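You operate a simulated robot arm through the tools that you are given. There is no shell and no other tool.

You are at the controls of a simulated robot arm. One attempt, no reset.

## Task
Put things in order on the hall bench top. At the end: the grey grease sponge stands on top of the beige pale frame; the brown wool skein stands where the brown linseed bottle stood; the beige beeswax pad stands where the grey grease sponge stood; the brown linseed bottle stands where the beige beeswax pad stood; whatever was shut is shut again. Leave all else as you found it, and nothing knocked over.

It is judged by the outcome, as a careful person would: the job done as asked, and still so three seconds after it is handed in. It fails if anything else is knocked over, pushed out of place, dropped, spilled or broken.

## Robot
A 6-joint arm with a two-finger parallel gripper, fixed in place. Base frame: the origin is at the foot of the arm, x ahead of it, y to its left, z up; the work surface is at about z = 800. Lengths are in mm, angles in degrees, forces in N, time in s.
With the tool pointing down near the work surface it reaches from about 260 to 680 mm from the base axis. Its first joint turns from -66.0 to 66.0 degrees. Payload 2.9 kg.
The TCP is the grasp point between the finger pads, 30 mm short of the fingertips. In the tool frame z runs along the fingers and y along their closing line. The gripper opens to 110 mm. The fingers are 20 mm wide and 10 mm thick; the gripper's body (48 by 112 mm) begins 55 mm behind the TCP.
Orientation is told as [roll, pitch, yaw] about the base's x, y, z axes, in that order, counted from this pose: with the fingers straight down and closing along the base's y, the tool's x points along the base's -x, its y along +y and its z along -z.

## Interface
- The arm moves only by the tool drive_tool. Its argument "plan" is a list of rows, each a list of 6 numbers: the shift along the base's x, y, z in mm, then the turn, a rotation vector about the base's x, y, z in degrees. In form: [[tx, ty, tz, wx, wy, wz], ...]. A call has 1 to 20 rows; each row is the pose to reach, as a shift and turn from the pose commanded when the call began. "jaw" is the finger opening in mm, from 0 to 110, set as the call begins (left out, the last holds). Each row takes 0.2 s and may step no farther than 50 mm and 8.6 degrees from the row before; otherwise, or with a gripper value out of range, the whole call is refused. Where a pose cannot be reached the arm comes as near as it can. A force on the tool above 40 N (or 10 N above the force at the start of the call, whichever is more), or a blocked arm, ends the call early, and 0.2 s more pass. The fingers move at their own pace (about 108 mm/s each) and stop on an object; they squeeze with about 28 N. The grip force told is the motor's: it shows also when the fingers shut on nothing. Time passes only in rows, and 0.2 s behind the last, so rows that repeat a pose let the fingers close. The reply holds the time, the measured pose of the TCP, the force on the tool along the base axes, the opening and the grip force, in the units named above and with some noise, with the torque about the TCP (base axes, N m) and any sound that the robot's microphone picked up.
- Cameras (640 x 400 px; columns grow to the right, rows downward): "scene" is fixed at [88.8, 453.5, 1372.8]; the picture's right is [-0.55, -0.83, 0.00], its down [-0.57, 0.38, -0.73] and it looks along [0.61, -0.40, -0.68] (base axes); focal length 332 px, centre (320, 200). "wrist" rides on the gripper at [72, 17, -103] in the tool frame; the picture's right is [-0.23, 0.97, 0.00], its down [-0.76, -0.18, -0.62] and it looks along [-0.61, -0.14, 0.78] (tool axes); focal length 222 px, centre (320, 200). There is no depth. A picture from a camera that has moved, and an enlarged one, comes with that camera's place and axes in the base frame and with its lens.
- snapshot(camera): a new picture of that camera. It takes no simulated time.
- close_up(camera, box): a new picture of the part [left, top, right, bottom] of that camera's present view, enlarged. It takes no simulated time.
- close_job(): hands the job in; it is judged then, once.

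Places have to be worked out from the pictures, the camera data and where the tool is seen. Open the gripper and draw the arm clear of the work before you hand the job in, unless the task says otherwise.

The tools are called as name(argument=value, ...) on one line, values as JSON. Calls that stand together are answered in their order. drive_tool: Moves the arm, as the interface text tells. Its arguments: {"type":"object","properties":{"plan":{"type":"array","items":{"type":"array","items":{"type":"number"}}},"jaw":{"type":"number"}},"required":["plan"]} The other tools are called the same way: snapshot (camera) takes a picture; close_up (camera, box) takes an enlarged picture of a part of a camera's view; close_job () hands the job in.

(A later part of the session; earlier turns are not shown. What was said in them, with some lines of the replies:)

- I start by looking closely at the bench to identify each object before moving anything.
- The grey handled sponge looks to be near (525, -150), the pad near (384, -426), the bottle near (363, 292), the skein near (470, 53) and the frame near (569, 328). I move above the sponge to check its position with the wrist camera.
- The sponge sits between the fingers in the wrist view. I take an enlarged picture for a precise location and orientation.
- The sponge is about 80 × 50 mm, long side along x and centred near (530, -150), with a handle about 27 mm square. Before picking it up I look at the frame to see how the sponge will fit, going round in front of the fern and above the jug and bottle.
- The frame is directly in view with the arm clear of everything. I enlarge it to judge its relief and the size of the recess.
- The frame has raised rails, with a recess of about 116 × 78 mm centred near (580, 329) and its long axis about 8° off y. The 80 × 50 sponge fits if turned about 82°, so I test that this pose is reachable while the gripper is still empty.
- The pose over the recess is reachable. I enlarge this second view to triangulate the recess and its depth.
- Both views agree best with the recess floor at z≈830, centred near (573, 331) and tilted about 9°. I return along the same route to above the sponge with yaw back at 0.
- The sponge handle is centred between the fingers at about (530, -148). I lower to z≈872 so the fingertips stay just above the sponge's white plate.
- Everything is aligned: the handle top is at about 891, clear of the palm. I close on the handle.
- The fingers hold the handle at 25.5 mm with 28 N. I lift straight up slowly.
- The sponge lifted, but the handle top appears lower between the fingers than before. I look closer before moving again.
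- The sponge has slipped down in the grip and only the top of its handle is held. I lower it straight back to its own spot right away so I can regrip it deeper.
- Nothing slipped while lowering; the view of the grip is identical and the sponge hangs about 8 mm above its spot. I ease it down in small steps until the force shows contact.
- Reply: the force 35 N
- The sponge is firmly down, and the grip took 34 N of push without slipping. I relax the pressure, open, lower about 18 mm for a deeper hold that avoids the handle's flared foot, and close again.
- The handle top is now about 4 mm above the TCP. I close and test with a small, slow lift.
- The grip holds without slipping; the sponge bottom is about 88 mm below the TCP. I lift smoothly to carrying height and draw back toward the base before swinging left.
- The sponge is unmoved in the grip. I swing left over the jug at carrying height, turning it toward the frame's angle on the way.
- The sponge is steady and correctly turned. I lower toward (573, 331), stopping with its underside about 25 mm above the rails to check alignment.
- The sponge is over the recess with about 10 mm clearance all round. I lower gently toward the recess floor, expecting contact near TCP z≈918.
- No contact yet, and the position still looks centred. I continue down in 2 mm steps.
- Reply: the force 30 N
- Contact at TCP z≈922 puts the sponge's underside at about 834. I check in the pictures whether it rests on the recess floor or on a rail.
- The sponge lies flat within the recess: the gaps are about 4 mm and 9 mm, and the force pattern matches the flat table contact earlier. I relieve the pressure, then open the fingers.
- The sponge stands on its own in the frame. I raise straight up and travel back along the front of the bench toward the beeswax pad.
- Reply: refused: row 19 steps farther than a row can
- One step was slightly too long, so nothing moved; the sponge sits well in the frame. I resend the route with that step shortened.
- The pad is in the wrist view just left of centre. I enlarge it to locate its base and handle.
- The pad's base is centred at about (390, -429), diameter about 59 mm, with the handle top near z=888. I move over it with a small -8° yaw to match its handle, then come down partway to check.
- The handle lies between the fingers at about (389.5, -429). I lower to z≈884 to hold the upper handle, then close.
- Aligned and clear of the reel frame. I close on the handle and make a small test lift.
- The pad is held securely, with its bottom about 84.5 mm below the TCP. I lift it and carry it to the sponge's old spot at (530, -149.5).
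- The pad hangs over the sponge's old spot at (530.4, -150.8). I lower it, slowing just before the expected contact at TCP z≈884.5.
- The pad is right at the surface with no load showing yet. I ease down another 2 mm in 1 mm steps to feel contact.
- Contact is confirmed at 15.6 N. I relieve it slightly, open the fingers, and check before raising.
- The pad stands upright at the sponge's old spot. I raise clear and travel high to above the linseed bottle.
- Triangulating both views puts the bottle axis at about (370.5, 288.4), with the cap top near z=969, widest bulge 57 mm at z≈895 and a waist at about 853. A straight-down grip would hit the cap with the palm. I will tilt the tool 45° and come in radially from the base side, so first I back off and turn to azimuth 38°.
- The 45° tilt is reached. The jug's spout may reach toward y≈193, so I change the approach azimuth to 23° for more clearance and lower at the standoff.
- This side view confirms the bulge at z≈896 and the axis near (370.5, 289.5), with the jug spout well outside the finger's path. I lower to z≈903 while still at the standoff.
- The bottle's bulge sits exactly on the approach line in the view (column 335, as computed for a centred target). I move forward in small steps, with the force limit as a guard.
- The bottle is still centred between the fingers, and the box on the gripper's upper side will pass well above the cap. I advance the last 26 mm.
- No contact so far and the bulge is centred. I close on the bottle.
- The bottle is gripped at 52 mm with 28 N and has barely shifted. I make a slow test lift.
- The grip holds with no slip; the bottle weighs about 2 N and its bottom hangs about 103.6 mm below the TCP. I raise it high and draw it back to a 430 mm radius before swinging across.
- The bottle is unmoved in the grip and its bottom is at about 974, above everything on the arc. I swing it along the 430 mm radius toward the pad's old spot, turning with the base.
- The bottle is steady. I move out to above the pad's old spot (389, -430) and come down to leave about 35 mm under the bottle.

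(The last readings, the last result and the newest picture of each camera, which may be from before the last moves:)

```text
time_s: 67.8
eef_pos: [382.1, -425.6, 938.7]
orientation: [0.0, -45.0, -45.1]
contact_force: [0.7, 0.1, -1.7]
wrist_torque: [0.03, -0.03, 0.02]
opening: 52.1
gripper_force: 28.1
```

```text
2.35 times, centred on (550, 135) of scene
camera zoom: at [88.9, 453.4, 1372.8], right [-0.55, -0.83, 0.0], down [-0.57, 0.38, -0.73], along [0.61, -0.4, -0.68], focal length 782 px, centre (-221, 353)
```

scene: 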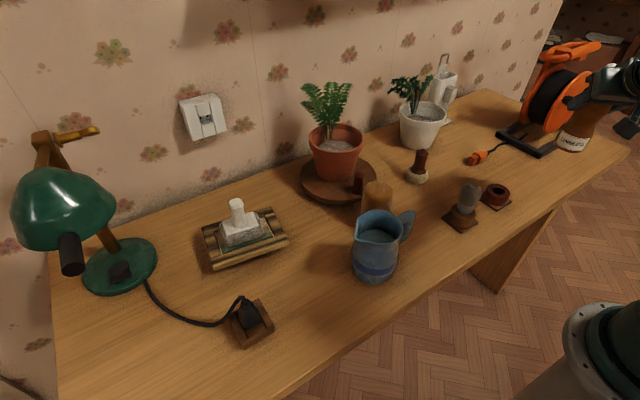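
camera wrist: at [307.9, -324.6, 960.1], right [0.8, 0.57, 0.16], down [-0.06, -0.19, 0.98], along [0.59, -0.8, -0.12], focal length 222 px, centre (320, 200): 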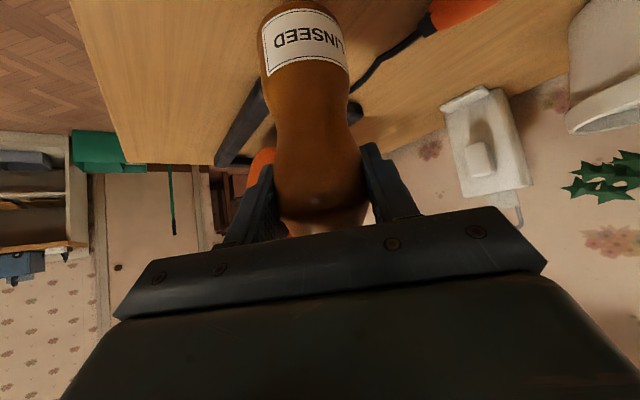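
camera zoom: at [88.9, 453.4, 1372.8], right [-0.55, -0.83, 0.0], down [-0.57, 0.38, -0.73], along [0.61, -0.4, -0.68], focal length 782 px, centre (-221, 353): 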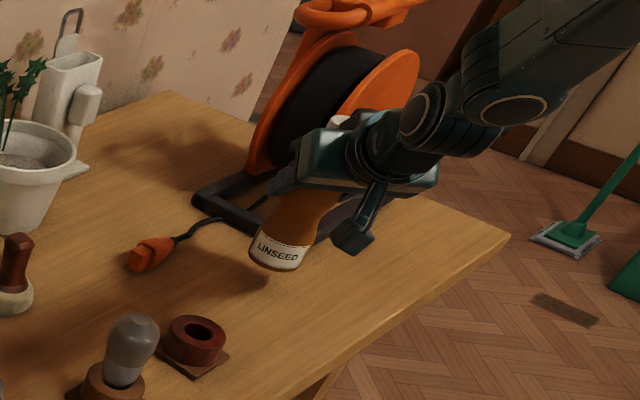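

The bottle hangs over the spot. I enlarge the scene view to check that its base is really above (389, -430) before lowering.

close_up(camera="scene", box=[510, 100, 600, 190])

close_up(camera="wrist", box=[220, 0, 420, 120])

```text
4.44 times, centred on (555, 145) of scene
camera zoom: at [88.9, 453.4, 1372.8], right [-0.55, -0.83, 0.0], down [-0.57, 0.38, -0.73], along [0.61, -0.4, -0.68], focal length 1477 px, centre (-724, 444)
```

zoom: 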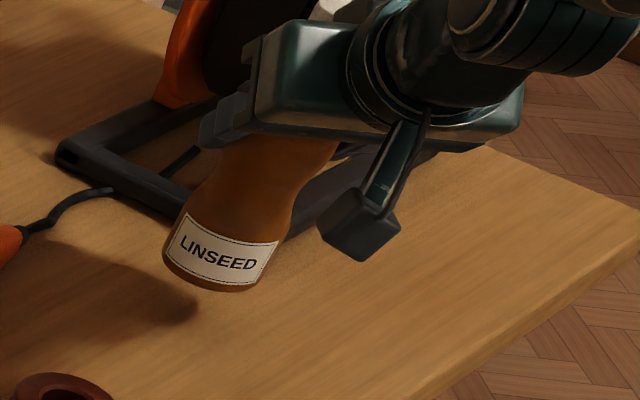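

```text
3.20 times, centred on (320, 60) of wrist
camera zoom: at [307.9, -324.6, 960.1], right [0.8, 0.57, 0.16], down [-0.06, -0.19, 0.98], along [0.59, -0.8, -0.12], focal length 711 px, centre (320, 648)
```

zoom: 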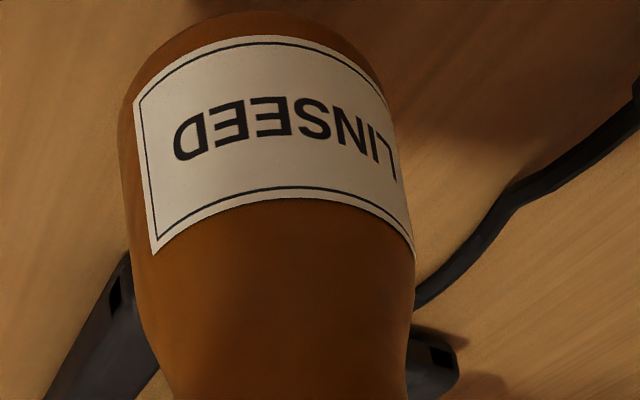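

The base projects to about (385, -431) in the scene camera, which put the original pad at about (384, -426), so it is on target. I lower it to just above the surface.

drive_tool(plan=[[0.5, 1, -10, 0, 0, 0], [0.5, 1, -20, 0, 0, 0], [0.5, 1, -28, 0, 0, 0], [0.5, 1, -33, 0, 0, 0], [0.5, 1, -35, 0, 0, 0]])

close_up(camera="scene", box=[510, 100, 600, 190])

```text
time_s: 69.0
eef_pos: [383.0, -423.1, 903.8]
orientation: [0.0, -44.8, -45.1]
contact_force: [-0.6, -0.2, -3.4]
wrist_torque: [0.01, 0.01, -0.02]
opening: 52.3
gripper_force: 27.7
```

```text
4.44 times, centred on (555, 145) of scene
camera zoom: at [88.9, 453.4, 1372.8], right [-0.55, -0.83, 0.0], down [-0.57, 0.38, -0.73], along [0.61, -0.4, -0.68], focal length 1477 px, centre (-724, 444)
```

zoom: 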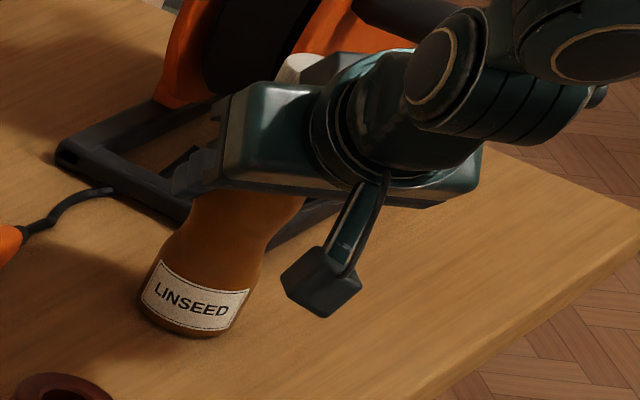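

There is no contact yet, with the bottle's weight still on the tool. I ease down in 1 mm steps.

drive_tool(plan=[[0, 0, -1, 0, 0, 0], [0, 0, -2, 0, 0, 0]])

```text
time_s: 69.6
eef_pos: [383.1, -423.8, 903.1]
orientation: [-0.1, -45.3, -45.1]
contact_force: [-2.4, 3.1, 9.1]
wrist_torque: [0.06, 0.39, -0.06]
opening: 51.9
gripper_force: 27.6
```

Contact is confirmed at about 9 N. I relax slightly, open the fingers moderately and check that the bottle stands.

drive_tool(plan=[[0, 0, 0.8, 0, 0, 0], [0, 0, 0.8, 0, 0, 0]])

drive_tool(plan=[[0, 0, 0, 0, 0, 0], [0, 0, 0, 0, 0, 0], [0, 0, 0, 0, 0, 0]], jaw=85)

snapshot(camera="wrist")

close_up(camera="scene", box=[510, 90, 610, 190])

```text
time_s: 70.2
eef_pos: [383.1, -422.9, 904.2]
orientation: [-0.1, -45.1, -45.0]
contact_force: [-0.4, 0.8, 6.7]
wrist_torque: [-0.2, 0.15, -0.02]
opening: 52.1
gripper_force: 27.8
```

```text
time_s: 71.0
eef_pos: [383.2, -423.3, 903.4]
orientation: [0.0, -45.1, -45.1]
contact_force: [-0.5, -0.3, -0.8]
wrist_torque: [-0.01, -0.02, 0.03]
opening: 84.9
gripper_force: 0.0
```

```text
taken
camera wrist: at [308.8, -322.9, 925.0], right [0.8, 0.57, 0.16], down [-0.06, -0.2, 0.98], along [0.59, -0.8, -0.12], focal length 222 px, centre (320, 200)
```

wrist: 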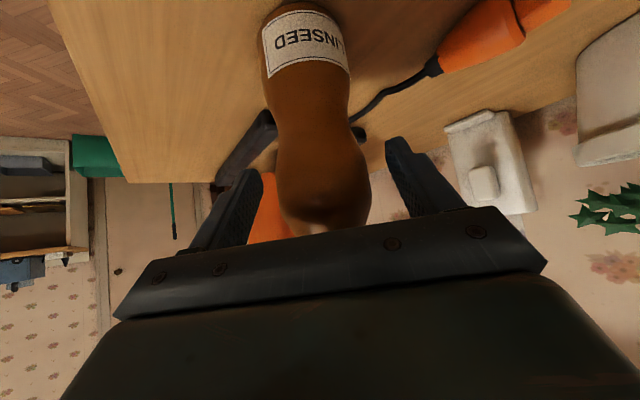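

```text
4.00 times, centred on (560, 140) of scene
camera zoom: at [88.8, 453.5, 1372.8], right [-0.55, -0.83, 0.0], down [-0.57, 0.38, -0.73], along [0.61, -0.4, -0.68], focal length 1329 px, centre (-640, 440)
```

zoom: 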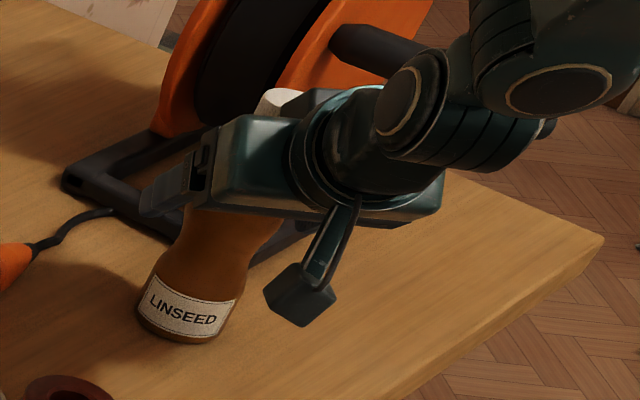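

The bottle stands upright and the fingers are clear of it. I back out horizontally along the approach line, then rise.

drive_tool(plan=[[-8, 8, 0, 0, 0, 0], [-22, 22, 0, 0, 0, 0], [-42, 42, 0, 0, 0, 0], [-64, 64, 0, 0, 0, 0], [-68, 68, 30, 0, 0, 0], [-68, 68, 70, 0, 0, 0], [-68, 68, 110, 0, 0, 0], [-68, 68, 145, 0, 0, 0], [-68, 68, 145, 0, 0, 0]])

snapshot(camera="wrist")

snapshot(camera="scene")

```text
time_s: 73.0
eef_pos: [316.0, -355.5, 1047.3]
orientation: [-0.1, -44.9, -45.2]
contact_force: [-0.2, 0.3, 0.5]
wrist_torque: [0.0, 0.01, -0.02]
opening: 84.9
gripper_force: 0.0
```

```text
taken
camera wrist: at [241.3, -254.4, 1070.0], right [0.8, 0.57, 0.16], down [-0.06, -0.2, 0.98], along [0.59, -0.8, -0.12], focal length 222 px, centre (320, 200)
```

wrist: 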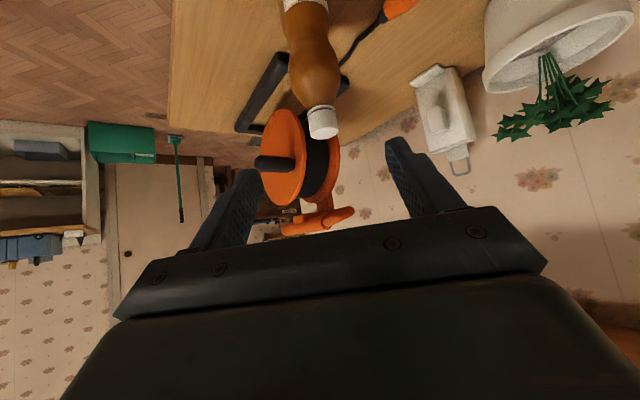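

```text
taken
```

scene: 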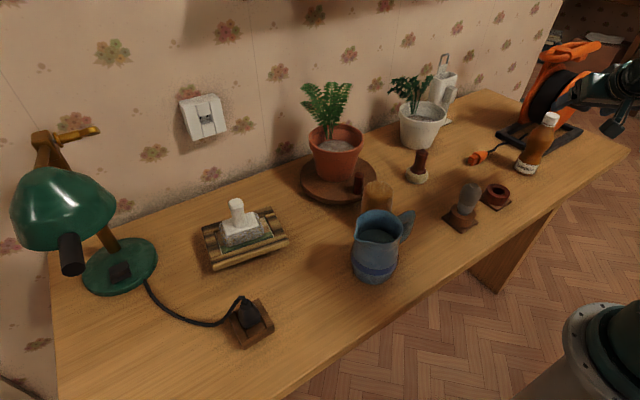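

The bottle stands at the pad's old spot. Next is the skein, so I bring the tool back to vertical first.

drive_tool(plan=[[0, 0, 5, 5.3, 5.3, 0], [0, 0, 10, 10.6, 10.6, 0], [0, 0, 15, 15.9, 15.9, 0], [0, 0, 20, 21.2, 21.2, 0], [0, 0, 25, 26.5, 26.5, 0], [0, 0, 30, 31.8, 31.8, 0], [0, 0, 30, 31.8, 31.8, 0]])

drive_tool(plan=[[10, 30, 0, 0, 0, 7.5], [25, 70, 5, 0, 0, 15], [45, 113, 10, 0, 0, 22.5], [65, 157, 10, 0, 0, 30], [82, 202, 10, 0, 0, 37.5], [97, 248, 10, 0, 0, 45], [110, 295, 10, 0, 0, 45], [120, 340, 10, 0, 0, 45], [125, 375, 10, 0, 0, 45], [128, 398, 10, 0, 0, 45], [128, 398, 10, 0, 0, 45]], jaw=110)

snapshot(camera="wrist")

snapshot(camera="scene")

```text
time_s: 74.6
eef_pos: [316.2, -355.8, 1078.9]
orientation: [0.0, 0.2, -45.0]
contact_force: [0.0, 1.0, 0.3]
wrist_torque: [0.0, 0.01, 0.02]
opening: 85.3
gripper_force: 0.0
```

```text
time_s: 77.0
eef_pos: [442.8, 42.5, 1089.7]
orientation: [-0.1, 0.0, -0.2]
contact_force: [-0.4, 0.4, -0.3]
wrist_torque: [0.0, -0.01, -0.01]
opening: 110.2
gripper_force: 0.2
```

```text
taken
camera wrist: at [371.1, 60.9, 1192.4], right [0.23, 0.97, 0.0], down [0.76, -0.18, 0.62], along [0.61, -0.14, -0.78], focal length 222 px, centre (320, 200)
```

wrist: 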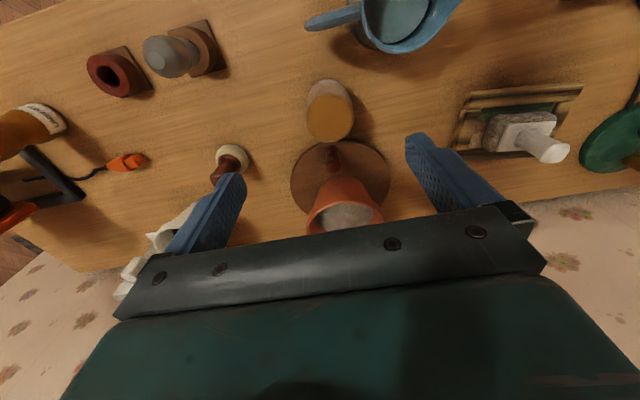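

```text
taken
```

scene: 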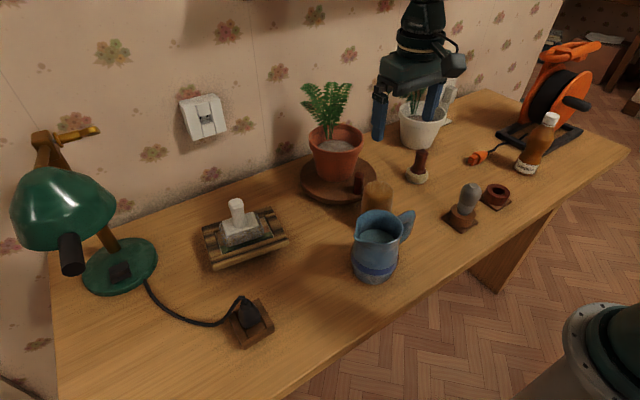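

I enlarge the skein in both views to measure its shape, height and clearance to the jug and saucer.

close_up(camera="wrist", box=[260, 10, 440, 200])

close_up(camera="scene", box=[330, 160, 430, 290])

close_up(camera="scene", box=[390, 90, 580, 230])

```text
2.11 times, centred on (350, 105) of wrist
camera zoom: at [371.1, 60.9, 1192.4], right [0.23, 0.97, 0.0], down [0.76, -0.18, 0.62], along [0.61, -0.14, -0.78], focal length 468 px, centre (257, 400)
```

zoom: 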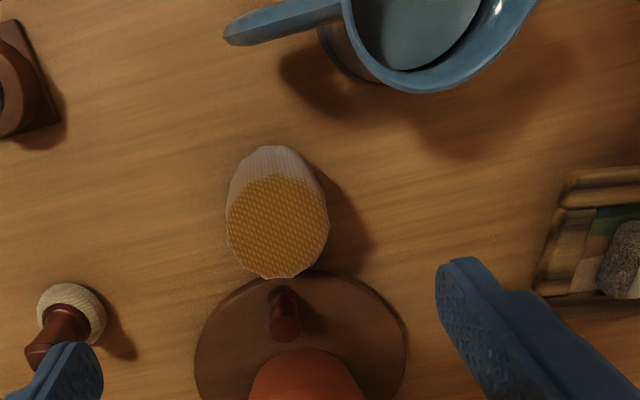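

```text
3.08 times, centred on (380, 225) of scene
camera zoom: at [88.8, 453.5, 1372.8], right [-0.55, -0.83, 0.0], down [-0.57, 0.38, -0.73], along [0.61, -0.4, -0.68], focal length 1022 px, centre (135, 123)
```

zoom: 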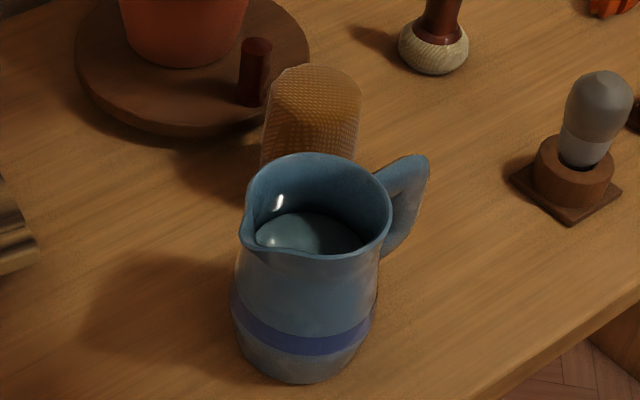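

```text
2.86 times, centred on (485, 160) of scene
camera zoom: at [88.8, 453.5, 1372.8], right [-0.55, -0.83, 0.0], down [-0.57, 0.38, -0.73], along [0.61, -0.4, -0.68], focal length 949 px, centre (-151, 314)
```

zoom: 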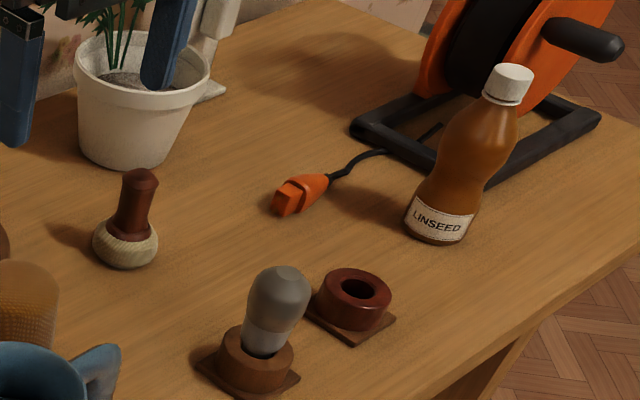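

The skein is a roll about 64 mm across and 93 mm tall, with its axis near (474, 50.5). The jug handle is about 70 mm away toward the base. I move over it and come partway down to check alignment, with fingers closing along y.

drive_tool(plan=[[10, 3, -20, 0, 0, 0], [20, 6, -50, 0, 0, 0], [30, 8, -85, 0, 0, 0], [30.5, 8, -115, 0, 0, 0], [30.5, 8, -135, 0, 0, 0], [30.5, 8, -135, 0, 0, 0]])

snapshot(camera="wrist")

close_up(camera="scene", box=[310, 80, 470, 290])

```text
time_s: 78.4
eef_pos: [474.0, 52.8, 953.3]
orientation: [0.0, 0.0, -0.1]
contact_force: [0.0, 0.4, -0.7]
wrist_torque: [0.02, -0.01, 0.05]
opening: 109.8
gripper_force: 0.1
```

```text
taken
camera wrist: at [402.7, 70.5, 1057.5], right [0.23, 0.97, 0.0], down [0.76, -0.18, 0.62], along [0.61, -0.14, -0.78], focal length 222 px, centre (320, 200)
```

wrist: 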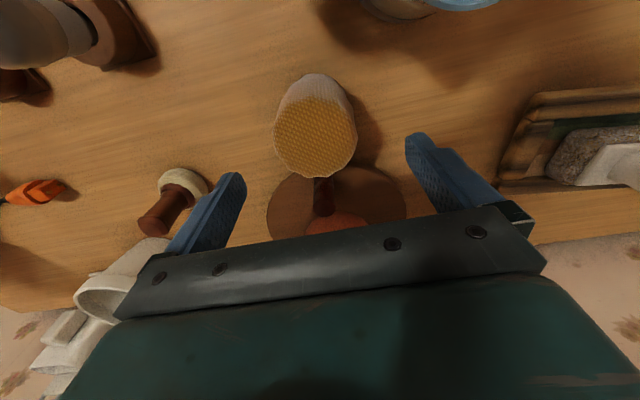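

```text
1.90 times, centred on (390, 185) of scene
camera zoom: at [88.8, 453.5, 1372.8], right [-0.55, -0.83, 0.0], down [-0.57, 0.38, -0.73], along [0.61, -0.4, -0.68], focal length 633 px, centre (187, 229)
```

zoom: 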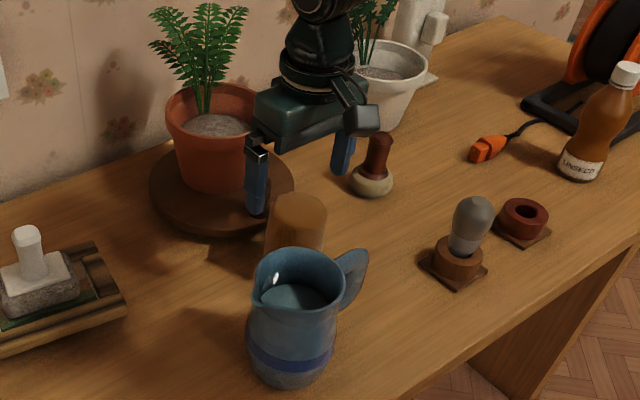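

The skein's axis is about (473, 52), well centred under the open gripper. I lower to z≈852.

drive_tool(plan=[[-1, 0, -30, 0, 0, 0], [-1, 0, -58, 0, 0, 0], [-1, 0, -80, 0, 0, 0], [-1, 0, -94, 0, 0, 0], [-1, 0, -101, 0, 0, 0], [-1, 0, -101, 0, 0, 0]])

snapshot(camera="wrist")

close_up(camera="scene", box=[310, 100, 450, 290])

```text
time_s: 79.8
eef_pos: [474.9, 51.8, 851.6]
orientation: [0.0, 0.0, -0.1]
contact_force: [-0.4, 0.2, -0.7]
wrist_torque: [0.0, 0.0, 0.0]
opening: 110.0
gripper_force: 0.0
```

```text
taken
camera wrist: at [403.2, 69.5, 955.4], right [0.23, 0.97, 0.0], down [0.76, -0.18, 0.62], along [0.61, -0.14, -0.78], focal length 222 px, centre (320, 200)
```

wrist: 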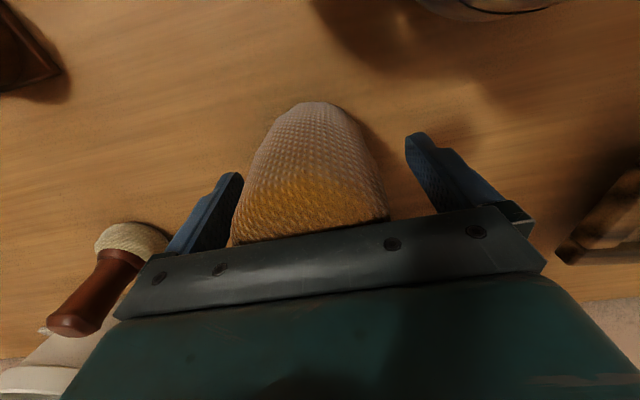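

```text
2.11 times, centred on (380, 195) of scene
camera zoom: at [88.8, 453.5, 1372.8], right [-0.55, -0.83, 0.0], down [-0.57, 0.38, -0.73], along [0.61, -0.4, -0.68], focal length 700 px, centre (194, 210)
```

zoom: 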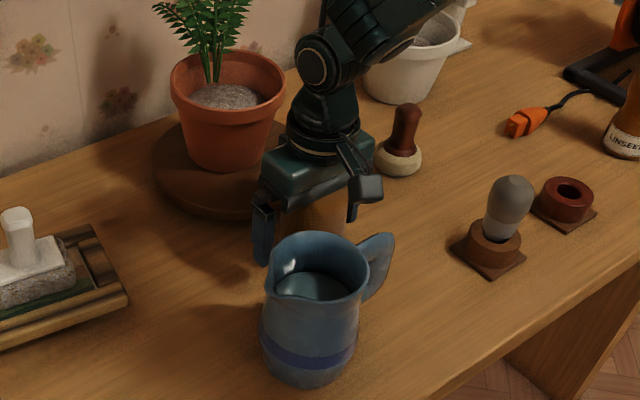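

The skein is centred between the fingers with no contact. I close on it and check the width held.

drive_tool(plan=[[0, 0, 0, 0, 0, 0], [0, 0, 0, 0, 0, 0], [0, 0, 0, 0, 0, 0], [0, 0, 0, 0, 0, 0]], jaw=30)

snapshot(camera="wrist")

```text
time_s: 80.8
eef_pos: [473.8, 52.7, 852.3]
orientation: [-0.1, 0.0, -0.1]
contact_force: [-0.7, 0.3, 0.6]
wrist_torque: [0.01, -0.01, 0.0]
opening: 60.8
gripper_force: 28.3
```

```text
taken
camera wrist: at [403.2, 69.5, 955.6], right [0.23, 0.97, 0.0], down [0.76, -0.18, 0.62], along [0.61, -0.14, -0.78], focal length 222 px, centre (320, 200)
```

wrist: 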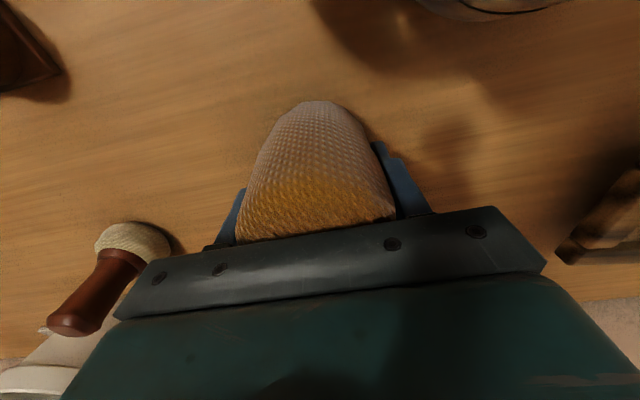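

Held at 60.8 mm with 28 N. I make a slow test lift and compare the view.

drive_tool(plan=[[0, 0, 3, 0, 0, 0], [0, 0, 7, 0, 0, 0], [0, 0, 12, 0, 0, 0], [0, 0, 18, 0, 0, 0], [0, 0, 18, 0, 0, 0]])

snapshot(camera="wrist")

close_up(camera="scene", box=[310, 100, 450, 290])

```text
time_s: 82.0
eef_pos: [473.6, 49.8, 871.8]
orientation: [-0.2, 0.0, -0.2]
contact_force: [0.0, -0.8, -0.8]
wrist_torque: [0.01, 0.0, 0.02]
opening: 60.6
gripper_force: 27.9
```

```text
taken
camera wrist: at [402.1, 68.7, 973.8], right [0.23, 0.97, 0.0], down [0.76, -0.18, 0.62], along [0.61, -0.14, -0.78], focal length 222 px, centre (320, 200)
```

wrist: 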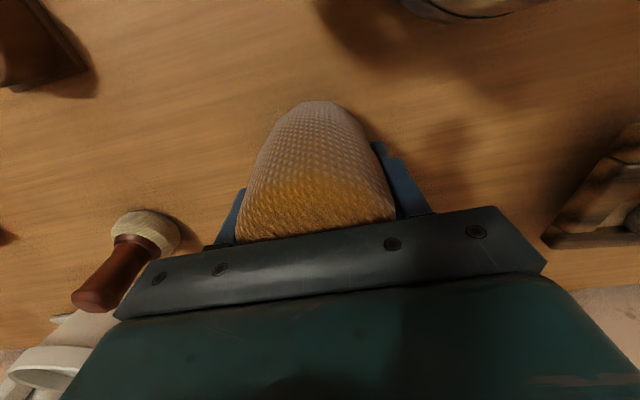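

```text
2.11 times, centred on (380, 195) of scene
camera zoom: at [88.8, 453.5, 1372.8], right [-0.55, -0.83, 0.0], down [-0.57, 0.38, -0.73], along [0.61, -0.4, -0.68], focal length 700 px, centre (194, 210)
```

zoom: 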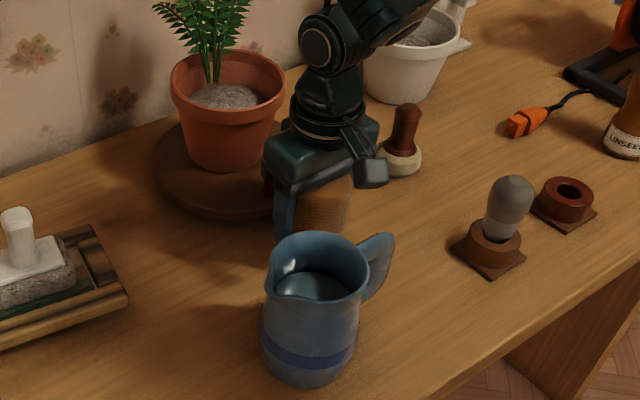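

The skein is secure, with its bottom about 52 mm below the TCP. I lift it above jug height and carry it to the bottle's old spot near (370.5, 289).

drive_tool(plan=[[0, 0, 18, 0, 0, 0], [0, 0, 50, 0, 0, 0], [0, 0, 90, 0, 0, 0], [0, 0, 128, 0, 0, 0], [-4, 8, 155, 0, 0, 0], [-16, 36, 162, 0, 0, 0], [-33, 76, 162, 0, 0, 0], [-50, 116, 162, 0, 0, 0], [-67, 155, 162, 0, 0, 0], [-83, 192, 162, 0, 0, 0], [-95, 220, 160, 0, 0, 0], [-102, 235, 150, 0, 0, 0], [-103, 237.5, 128, 0, 0, 0], [-103, 237.5, 102, 0, 0, 0], [-103, 237.5, 80, 0, 0, 0], [-103, 237.5, 70, 0, 0, 0], [-103, 237.5, 70, 0, 0, 0]])

snapshot(camera="wrist")

snapshot(camera="scene")

```text
time_s: 85.6
eef_pos: [368.3, 287.6, 940.1]
orientation: [-0.1, 0.1, -0.1]
contact_force: [-0.3, 0.8, -0.3]
wrist_torque: [0.0, 0.0, 0.0]
opening: 60.6
gripper_force: 28.4
```

```text
taken
camera wrist: at [298.3, 306.1, 1042.8], right [0.23, 0.97, 0.0], down [0.76, -0.18, 0.62], along [0.61, -0.14, -0.78], focal length 222 px, centre (320, 200)
```

wrist: 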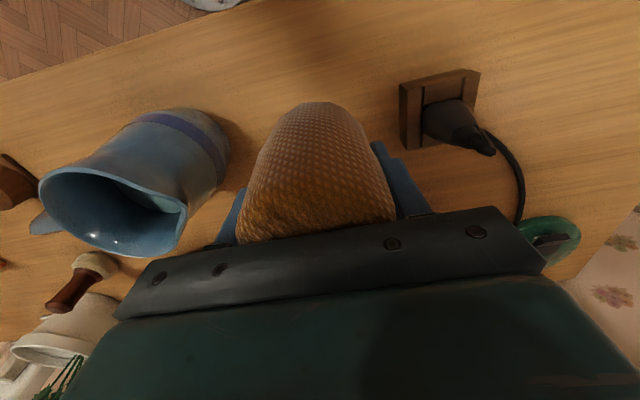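

```text
taken
```

scene: 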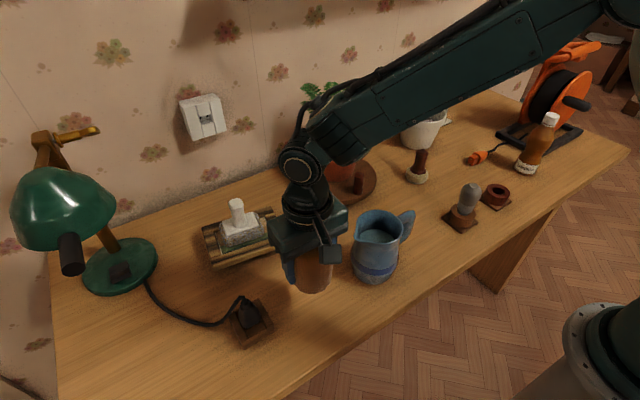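

The skein hangs over the bottle's old spot at about (370, 289), clear of the jug and the plug block. I lower it toward contact, expected at TCP z≈852.

drive_tool(plan=[[1, 0, -25, 0, 0, 0], [1, 0, -48, 0, 0, 0], [1, 0, -66, 0, 0, 0], [1, 0, -78, 0, 0, 0], [1, 0, -84, 0, 0, 0], [1, 0, -86, 0, 0, 0]])

close_up(camera="scene", box=[240, 220, 400, 350])

```text
time_s: 87.0
eef_pos: [371.9, 288.5, 854.5]
orientation: [-0.1, 0.0, -0.2]
contact_force: [0.3, -1.2, -0.2]
wrist_torque: [0.0, 0.04, 0.01]
opening: 60.8
gripper_force: 28.1
```

```text
3.08 times, centred on (320, 285) of scene
camera zoom: at [88.8, 453.5, 1372.8], right [-0.55, -0.83, 0.0], down [-0.57, 0.38, -0.73], along [0.61, -0.4, -0.68], focal length 1022 px, centre (320, -62)
```

zoom: 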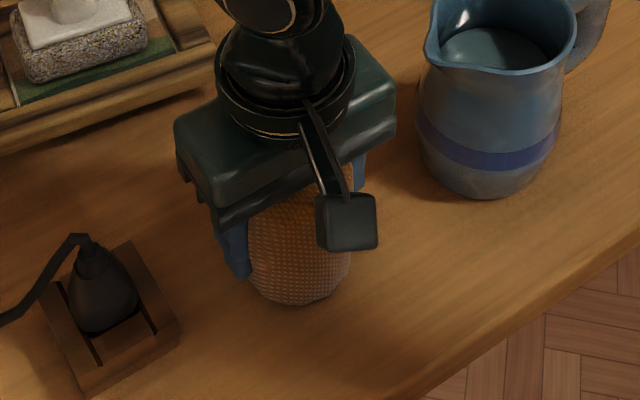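

It is about 2 mm above the surface and well positioned. I ease down to contact.

drive_tool(plan=[[0, 0, -1, 0, 0, 0], [0, 0, -2, 0, 0, 0], [0, 0, -3, 0, 0, 0]])

```text
time_s: 87.8
eef_pos: [369.9, 288.1, 852.8]
orientation: [-0.1, 0.1, -0.1]
contact_force: [-2.5, -3.0, 11.4]
wrist_torque: [-0.01, 0.2, 0.0]
opening: 60.7
gripper_force: 27.9
```

Contact is made at 11 N. I relax slightly and open the fingers to 88 mm, which keeps clear of the plug block, then check.

drive_tool(plan=[[0, 0, 0.8, 0, 0, 0], [0, 0, 0.8, 0, 0, 0]])

drive_tool(plan=[[0, 0, 0, 0, 0, 0], [0, 0, 0, 0, 0, 0], [0, 0, 0, 0, 0, 0]], jaw=88)

snapshot(camera="wrist")

close_up(camera="scene", box=[240, 220, 400, 350])

```text
time_s: 88.4
eef_pos: [369.9, 287.6, 852.7]
orientation: [-0.1, 0.0, -0.1]
contact_force: [0.2, 0.2, -0.9]
wrist_torque: [-0.01, -0.03, 0.03]
opening: 60.5
gripper_force: 27.6
```

```text
time_s: 89.2
eef_pos: [372.4, 287.8, 852.5]
orientation: [0.0, 0.0, 0.0]
contact_force: [0.6, -0.1, -0.8]
wrist_torque: [-0.02, 0.03, -0.04]
opening: 88.2
gripper_force: 0.0
```

```text
taken
camera wrist: at [299.5, 305.7, 956.0], right [0.23, 0.97, 0.0], down [0.76, -0.18, 0.62], along [0.61, -0.14, -0.78], focal length 222 px, centre (320, 200)
```

wrist: 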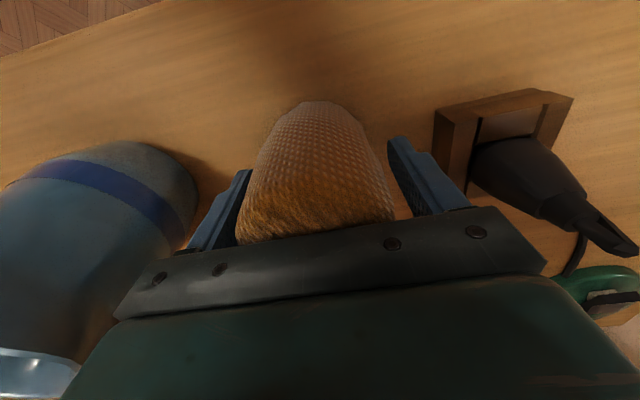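

```text
3.08 times, centred on (320, 285) of scene
camera zoom: at [88.8, 453.5, 1372.8], right [-0.55, -0.83, 0.0], down [-0.57, 0.38, -0.73], along [0.61, -0.4, -0.68], focal length 1022 px, centre (320, -62)
```

zoom: 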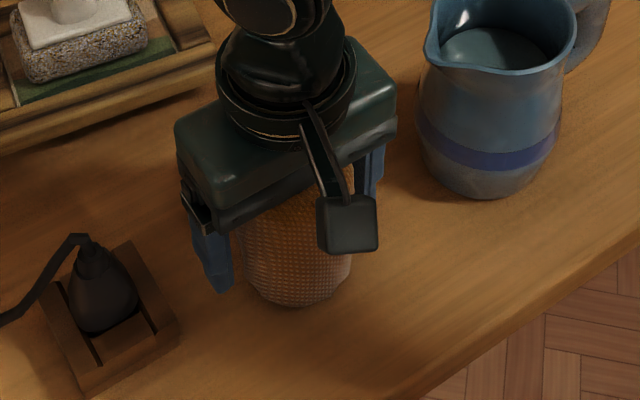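

The skein stands free between the open fingers. I raise straight up, gently at first, then draw the arm back clear of the work.

drive_tool(plan=[[0, 0, 12, 0, 0, 0], [0, 0, 35, 0, 0, 0], [0, 0, 70, 0, 0, 0], [0, 0, 110, 0, 0, 0], [0, 0, 150, 0, 0, 0], [0, 0, 195, 0, 0, 0], [-10, -30, 220, 0, 0, 0], [-20, -75, 225, 0, 0, 0], [-25, -120, 225, 0, 0, 0], [-28, -165, 225, 0, 0, 0], [-28, -210, 225, 0, 0, 0], [-28, -255, 225, 0, 0, 0], [-28, -300, 225, 0, 0, 0], [-28, -345, 225, 0, 0, 0], [-28, -390, 225, 0, 0, 0], [-28, -390, 225, 0, 0, 0]])

snapshot(camera="scene")

snapshot(camera="wrist")

```text
time_s: 92.6
eef_pos: [343.9, -99.8, 1077.2]
orientation: [-0.2, 0.0, -0.1]
contact_force: [-0.3, 0.2, 1.0]
wrist_torque: [-0.04, -0.03, 0.02]
opening: 87.7
gripper_force: 0.2
```

```text
taken
```

scene: 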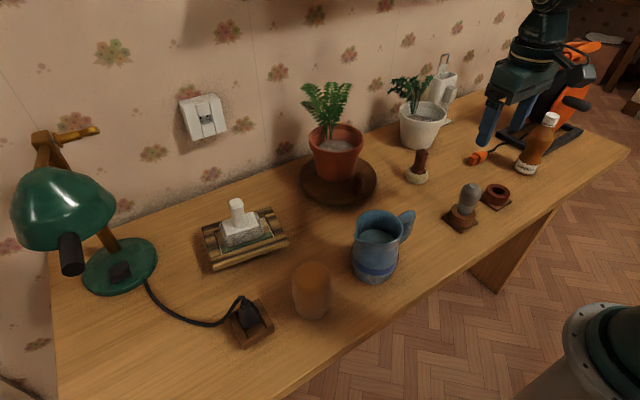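

```text
taken
camera wrist: at [272.9, -83.3, 1179.6], right [0.23, 0.97, 0.0], down [0.76, -0.18, 0.62], along [0.61, -0.14, -0.78], focal length 222 px, centre (320, 200)
```

wrist: 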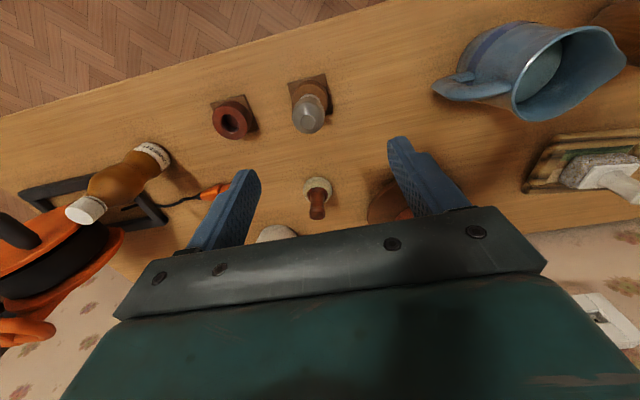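

Everything stands. I compare enlarged views with the originals before handing in.

close_up(camera="scene", box=[180, 180, 340, 360])

close_up(camera="scene", box=[400, 100, 600, 240])

close_up(camera="scene", box=[300, 60, 460, 290])

```text
2.22 times, centred on (260, 270) of scene
camera zoom: at [88.8, 453.4, 1372.8], right [-0.55, -0.83, 0.0], down [-0.57, 0.38, -0.73], along [0.61, -0.4, -0.68], focal length 738 px, centre (453, 44)
```

zoom: 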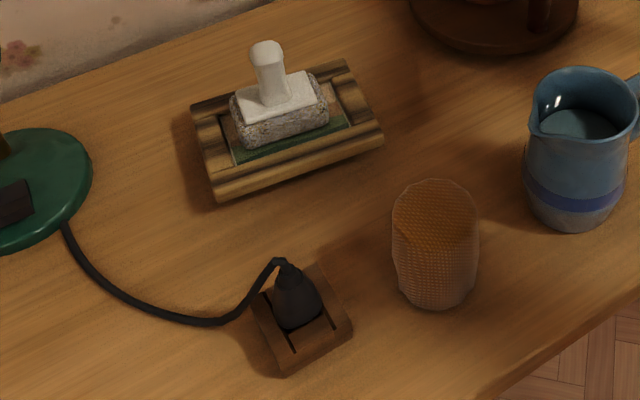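

```text
2.86 times, centred on (500, 170) of scene
camera zoom: at [88.8, 453.4, 1372.8], right [-0.55, -0.83, 0.0], down [-0.57, 0.38, -0.73], along [0.61, -0.4, -0.68], focal length 949 px, centre (-194, 286)
```

zoom: 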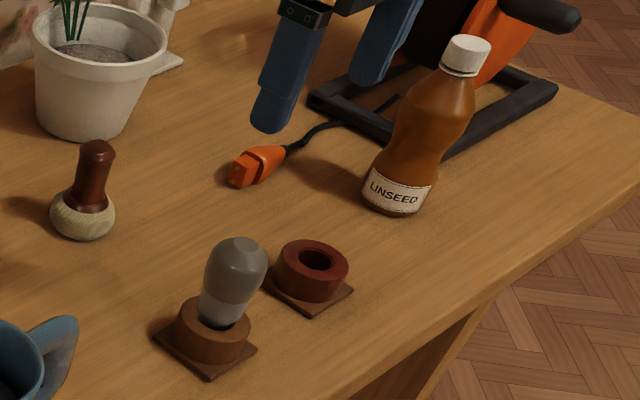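

```text
1.74 times, centred on (380, 175) of scene
camera zoom: at [88.8, 453.4, 1372.8], right [-0.55, -0.83, 0.0], down [-0.57, 0.38, -0.73], along [0.61, -0.4, -0.68], focal length 578 px, centre (216, 244)
```

zoom: 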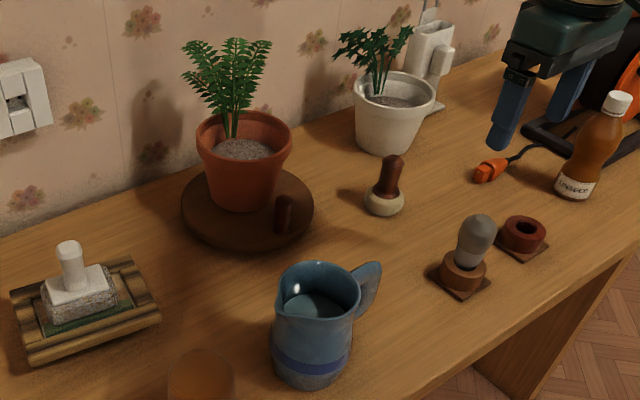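

The sponge stands in the frame, the pad on the sponge's old spot, the capped bottle on the pad's old spot and the skein on the bottle's old spot. Everything else matches the first pictures, and the gripper is open and clear, so I hand in the job.

close_job()

```text
The job is handed in.
```

All four items are in their new places and the job is handed in. Nothing was knocked over, and nothing else shows as moved in the last pictures.

- **Grey grease sponge:** it stands upright on the beige frame, inside the raised rails, turned about 81° so it fits. On the first lift it slipped down in the grip, so I set it back on its own spot and gripped it again before carrying it over.
- **Beige beeswax pad:** it stands where the sponge was.
- **Brown linseed bottle:** it stands where the pad was, with its cap still on.
- **Brown wool skein:** it stands where the bottle was.

By the camera measurements, the pad, bottle and skein are each within about 5 mm of the spots they were meant to take. I opened nothing, so there was nothing to shut again. The gripper is open and the arm is clear of the bench.
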